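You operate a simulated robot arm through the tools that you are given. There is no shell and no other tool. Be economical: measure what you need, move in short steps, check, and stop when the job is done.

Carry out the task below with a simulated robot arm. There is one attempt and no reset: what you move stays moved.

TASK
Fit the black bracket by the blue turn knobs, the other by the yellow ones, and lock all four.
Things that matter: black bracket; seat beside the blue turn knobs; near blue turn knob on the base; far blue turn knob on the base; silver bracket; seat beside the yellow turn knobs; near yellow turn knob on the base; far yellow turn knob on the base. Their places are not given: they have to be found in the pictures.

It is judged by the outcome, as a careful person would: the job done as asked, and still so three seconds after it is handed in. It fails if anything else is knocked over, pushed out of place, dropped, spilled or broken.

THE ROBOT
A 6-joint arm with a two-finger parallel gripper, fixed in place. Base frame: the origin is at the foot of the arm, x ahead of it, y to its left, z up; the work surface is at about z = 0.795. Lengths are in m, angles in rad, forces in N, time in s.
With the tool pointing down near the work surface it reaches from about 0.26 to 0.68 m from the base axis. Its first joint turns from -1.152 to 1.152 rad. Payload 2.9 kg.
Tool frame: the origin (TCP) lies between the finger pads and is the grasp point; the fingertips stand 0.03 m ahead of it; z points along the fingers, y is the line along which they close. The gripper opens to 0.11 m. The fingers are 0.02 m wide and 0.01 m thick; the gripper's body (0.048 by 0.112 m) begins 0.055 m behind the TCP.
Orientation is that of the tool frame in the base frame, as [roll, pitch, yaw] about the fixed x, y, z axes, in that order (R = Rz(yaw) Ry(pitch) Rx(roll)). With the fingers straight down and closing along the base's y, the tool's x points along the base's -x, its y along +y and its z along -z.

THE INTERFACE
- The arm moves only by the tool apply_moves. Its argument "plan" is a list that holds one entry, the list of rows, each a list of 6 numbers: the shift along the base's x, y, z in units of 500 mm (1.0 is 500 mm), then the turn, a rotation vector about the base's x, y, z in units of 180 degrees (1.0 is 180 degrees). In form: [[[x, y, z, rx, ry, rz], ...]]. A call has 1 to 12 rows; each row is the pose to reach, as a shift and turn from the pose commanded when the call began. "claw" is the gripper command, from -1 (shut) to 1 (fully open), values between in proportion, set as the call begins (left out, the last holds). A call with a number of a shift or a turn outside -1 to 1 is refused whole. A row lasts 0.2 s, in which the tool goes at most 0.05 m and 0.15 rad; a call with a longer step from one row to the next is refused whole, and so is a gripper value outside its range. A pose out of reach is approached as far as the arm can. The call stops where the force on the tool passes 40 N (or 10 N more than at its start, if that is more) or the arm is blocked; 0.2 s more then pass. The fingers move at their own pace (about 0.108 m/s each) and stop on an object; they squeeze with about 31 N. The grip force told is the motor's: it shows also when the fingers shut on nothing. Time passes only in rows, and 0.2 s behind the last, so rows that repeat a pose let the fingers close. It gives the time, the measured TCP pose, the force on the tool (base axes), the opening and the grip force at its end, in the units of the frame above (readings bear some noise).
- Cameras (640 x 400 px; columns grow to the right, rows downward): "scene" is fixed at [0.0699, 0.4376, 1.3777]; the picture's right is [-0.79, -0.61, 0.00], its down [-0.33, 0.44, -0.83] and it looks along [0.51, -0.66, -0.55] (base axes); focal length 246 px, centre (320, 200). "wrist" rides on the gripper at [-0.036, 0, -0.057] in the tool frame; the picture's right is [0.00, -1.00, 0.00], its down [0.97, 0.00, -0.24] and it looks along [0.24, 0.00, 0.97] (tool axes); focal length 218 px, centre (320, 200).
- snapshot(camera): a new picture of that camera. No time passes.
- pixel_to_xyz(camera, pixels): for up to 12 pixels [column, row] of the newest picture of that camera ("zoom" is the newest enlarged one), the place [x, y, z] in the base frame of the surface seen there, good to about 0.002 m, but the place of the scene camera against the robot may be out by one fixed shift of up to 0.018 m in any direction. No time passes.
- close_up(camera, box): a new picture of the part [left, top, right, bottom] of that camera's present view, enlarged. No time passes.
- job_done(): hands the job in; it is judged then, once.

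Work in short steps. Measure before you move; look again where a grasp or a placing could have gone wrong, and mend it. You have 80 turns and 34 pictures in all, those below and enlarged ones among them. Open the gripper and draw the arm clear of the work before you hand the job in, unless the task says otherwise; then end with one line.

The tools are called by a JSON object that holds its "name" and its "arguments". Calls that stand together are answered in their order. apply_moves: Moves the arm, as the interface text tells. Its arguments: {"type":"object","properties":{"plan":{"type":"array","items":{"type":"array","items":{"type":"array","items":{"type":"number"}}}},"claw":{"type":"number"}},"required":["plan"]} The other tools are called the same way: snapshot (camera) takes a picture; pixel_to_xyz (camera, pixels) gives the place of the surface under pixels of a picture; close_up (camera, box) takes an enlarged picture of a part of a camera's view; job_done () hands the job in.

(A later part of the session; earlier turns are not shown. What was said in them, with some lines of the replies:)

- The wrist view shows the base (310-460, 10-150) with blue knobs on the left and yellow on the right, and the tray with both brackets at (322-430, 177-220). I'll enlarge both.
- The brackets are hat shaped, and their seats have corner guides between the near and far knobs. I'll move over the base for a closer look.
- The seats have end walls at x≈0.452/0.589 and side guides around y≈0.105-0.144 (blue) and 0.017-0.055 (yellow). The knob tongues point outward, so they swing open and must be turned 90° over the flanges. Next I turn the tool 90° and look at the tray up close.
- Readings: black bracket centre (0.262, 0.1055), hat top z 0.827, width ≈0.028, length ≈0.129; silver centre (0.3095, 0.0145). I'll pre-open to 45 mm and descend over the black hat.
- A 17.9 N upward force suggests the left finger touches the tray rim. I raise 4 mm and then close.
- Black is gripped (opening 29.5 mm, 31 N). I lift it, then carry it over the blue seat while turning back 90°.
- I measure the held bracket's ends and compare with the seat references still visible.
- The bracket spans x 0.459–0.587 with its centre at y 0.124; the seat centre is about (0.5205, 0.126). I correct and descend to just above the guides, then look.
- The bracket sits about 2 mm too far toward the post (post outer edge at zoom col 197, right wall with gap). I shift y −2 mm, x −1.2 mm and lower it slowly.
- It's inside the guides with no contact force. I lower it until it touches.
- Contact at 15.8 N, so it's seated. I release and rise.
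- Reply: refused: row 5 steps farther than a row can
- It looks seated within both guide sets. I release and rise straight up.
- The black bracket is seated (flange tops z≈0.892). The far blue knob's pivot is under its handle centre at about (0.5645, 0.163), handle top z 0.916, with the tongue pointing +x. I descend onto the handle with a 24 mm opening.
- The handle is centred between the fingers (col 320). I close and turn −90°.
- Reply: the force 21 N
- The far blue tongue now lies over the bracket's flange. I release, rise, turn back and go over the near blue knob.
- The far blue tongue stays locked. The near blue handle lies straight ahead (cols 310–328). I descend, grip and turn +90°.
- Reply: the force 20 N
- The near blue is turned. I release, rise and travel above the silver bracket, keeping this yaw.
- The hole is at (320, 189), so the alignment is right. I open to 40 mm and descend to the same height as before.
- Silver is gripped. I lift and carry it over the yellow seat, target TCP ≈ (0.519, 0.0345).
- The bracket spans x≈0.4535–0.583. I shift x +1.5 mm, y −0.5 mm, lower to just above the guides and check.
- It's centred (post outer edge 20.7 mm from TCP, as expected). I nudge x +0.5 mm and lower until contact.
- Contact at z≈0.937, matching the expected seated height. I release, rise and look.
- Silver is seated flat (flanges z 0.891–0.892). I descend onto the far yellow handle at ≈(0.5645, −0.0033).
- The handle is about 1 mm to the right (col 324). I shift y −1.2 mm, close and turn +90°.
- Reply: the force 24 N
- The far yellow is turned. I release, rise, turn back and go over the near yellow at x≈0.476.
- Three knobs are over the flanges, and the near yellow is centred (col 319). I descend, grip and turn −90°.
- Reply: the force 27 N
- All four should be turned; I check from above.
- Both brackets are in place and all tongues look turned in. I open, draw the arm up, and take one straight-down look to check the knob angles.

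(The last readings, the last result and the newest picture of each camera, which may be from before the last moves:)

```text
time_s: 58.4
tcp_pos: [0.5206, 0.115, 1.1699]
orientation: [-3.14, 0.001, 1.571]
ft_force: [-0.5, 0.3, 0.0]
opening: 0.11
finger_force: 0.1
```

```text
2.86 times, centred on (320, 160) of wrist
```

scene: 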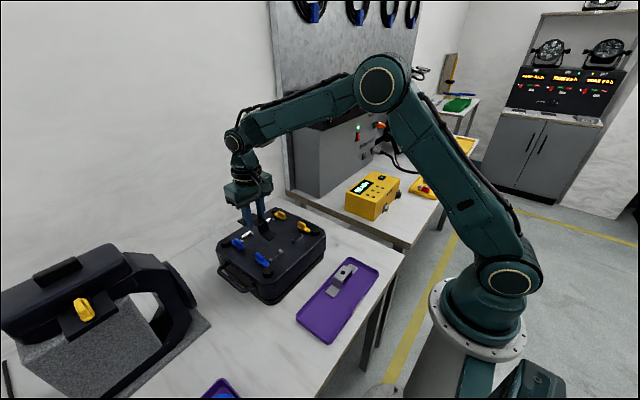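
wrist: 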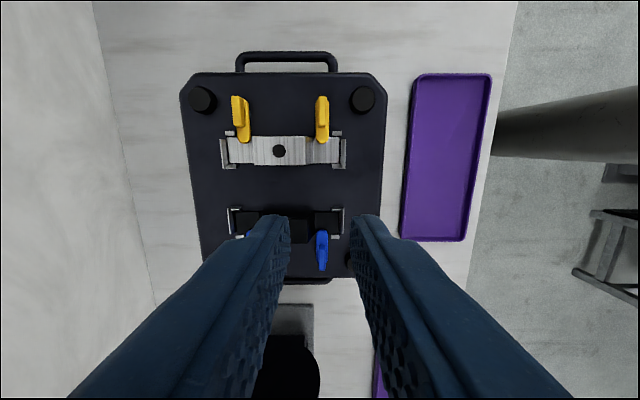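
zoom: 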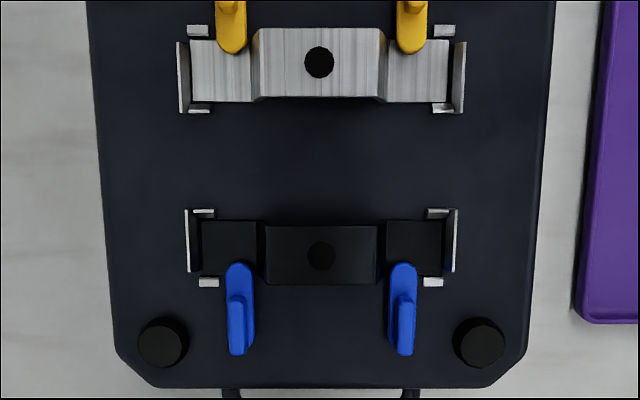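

Both tongues on each side lie square over the flanges and the brackets sit inside their guides. I raise the arm further clear and hand in.

{"name": "apply_moves", "arguments": {"plan": [[[-0.05, 0, 0.08, 0, 0, 0], [-0.1, 0, 0.16, 0, 0, 0], [-0.15, 0, 0.2, 0, 0, 0]]]}}

{"name": "job_done", "arguments": {}}

```text
time_s: 59.2
tcp_pos: [0.4479, 0.1139, 1.2678]
orientation: [3.14, 0.0, 1.569]
ft_force: [0.0, -0.8, 0.7]
opening: 0.1106
finger_force: 0.0
```

```text
The job is handed in.
```

The black bracket is seated by the blue turn knobs and the silver one by the yellow. All four knobs are turned over the bracket flanges, and the arm is clear with the gripper open.
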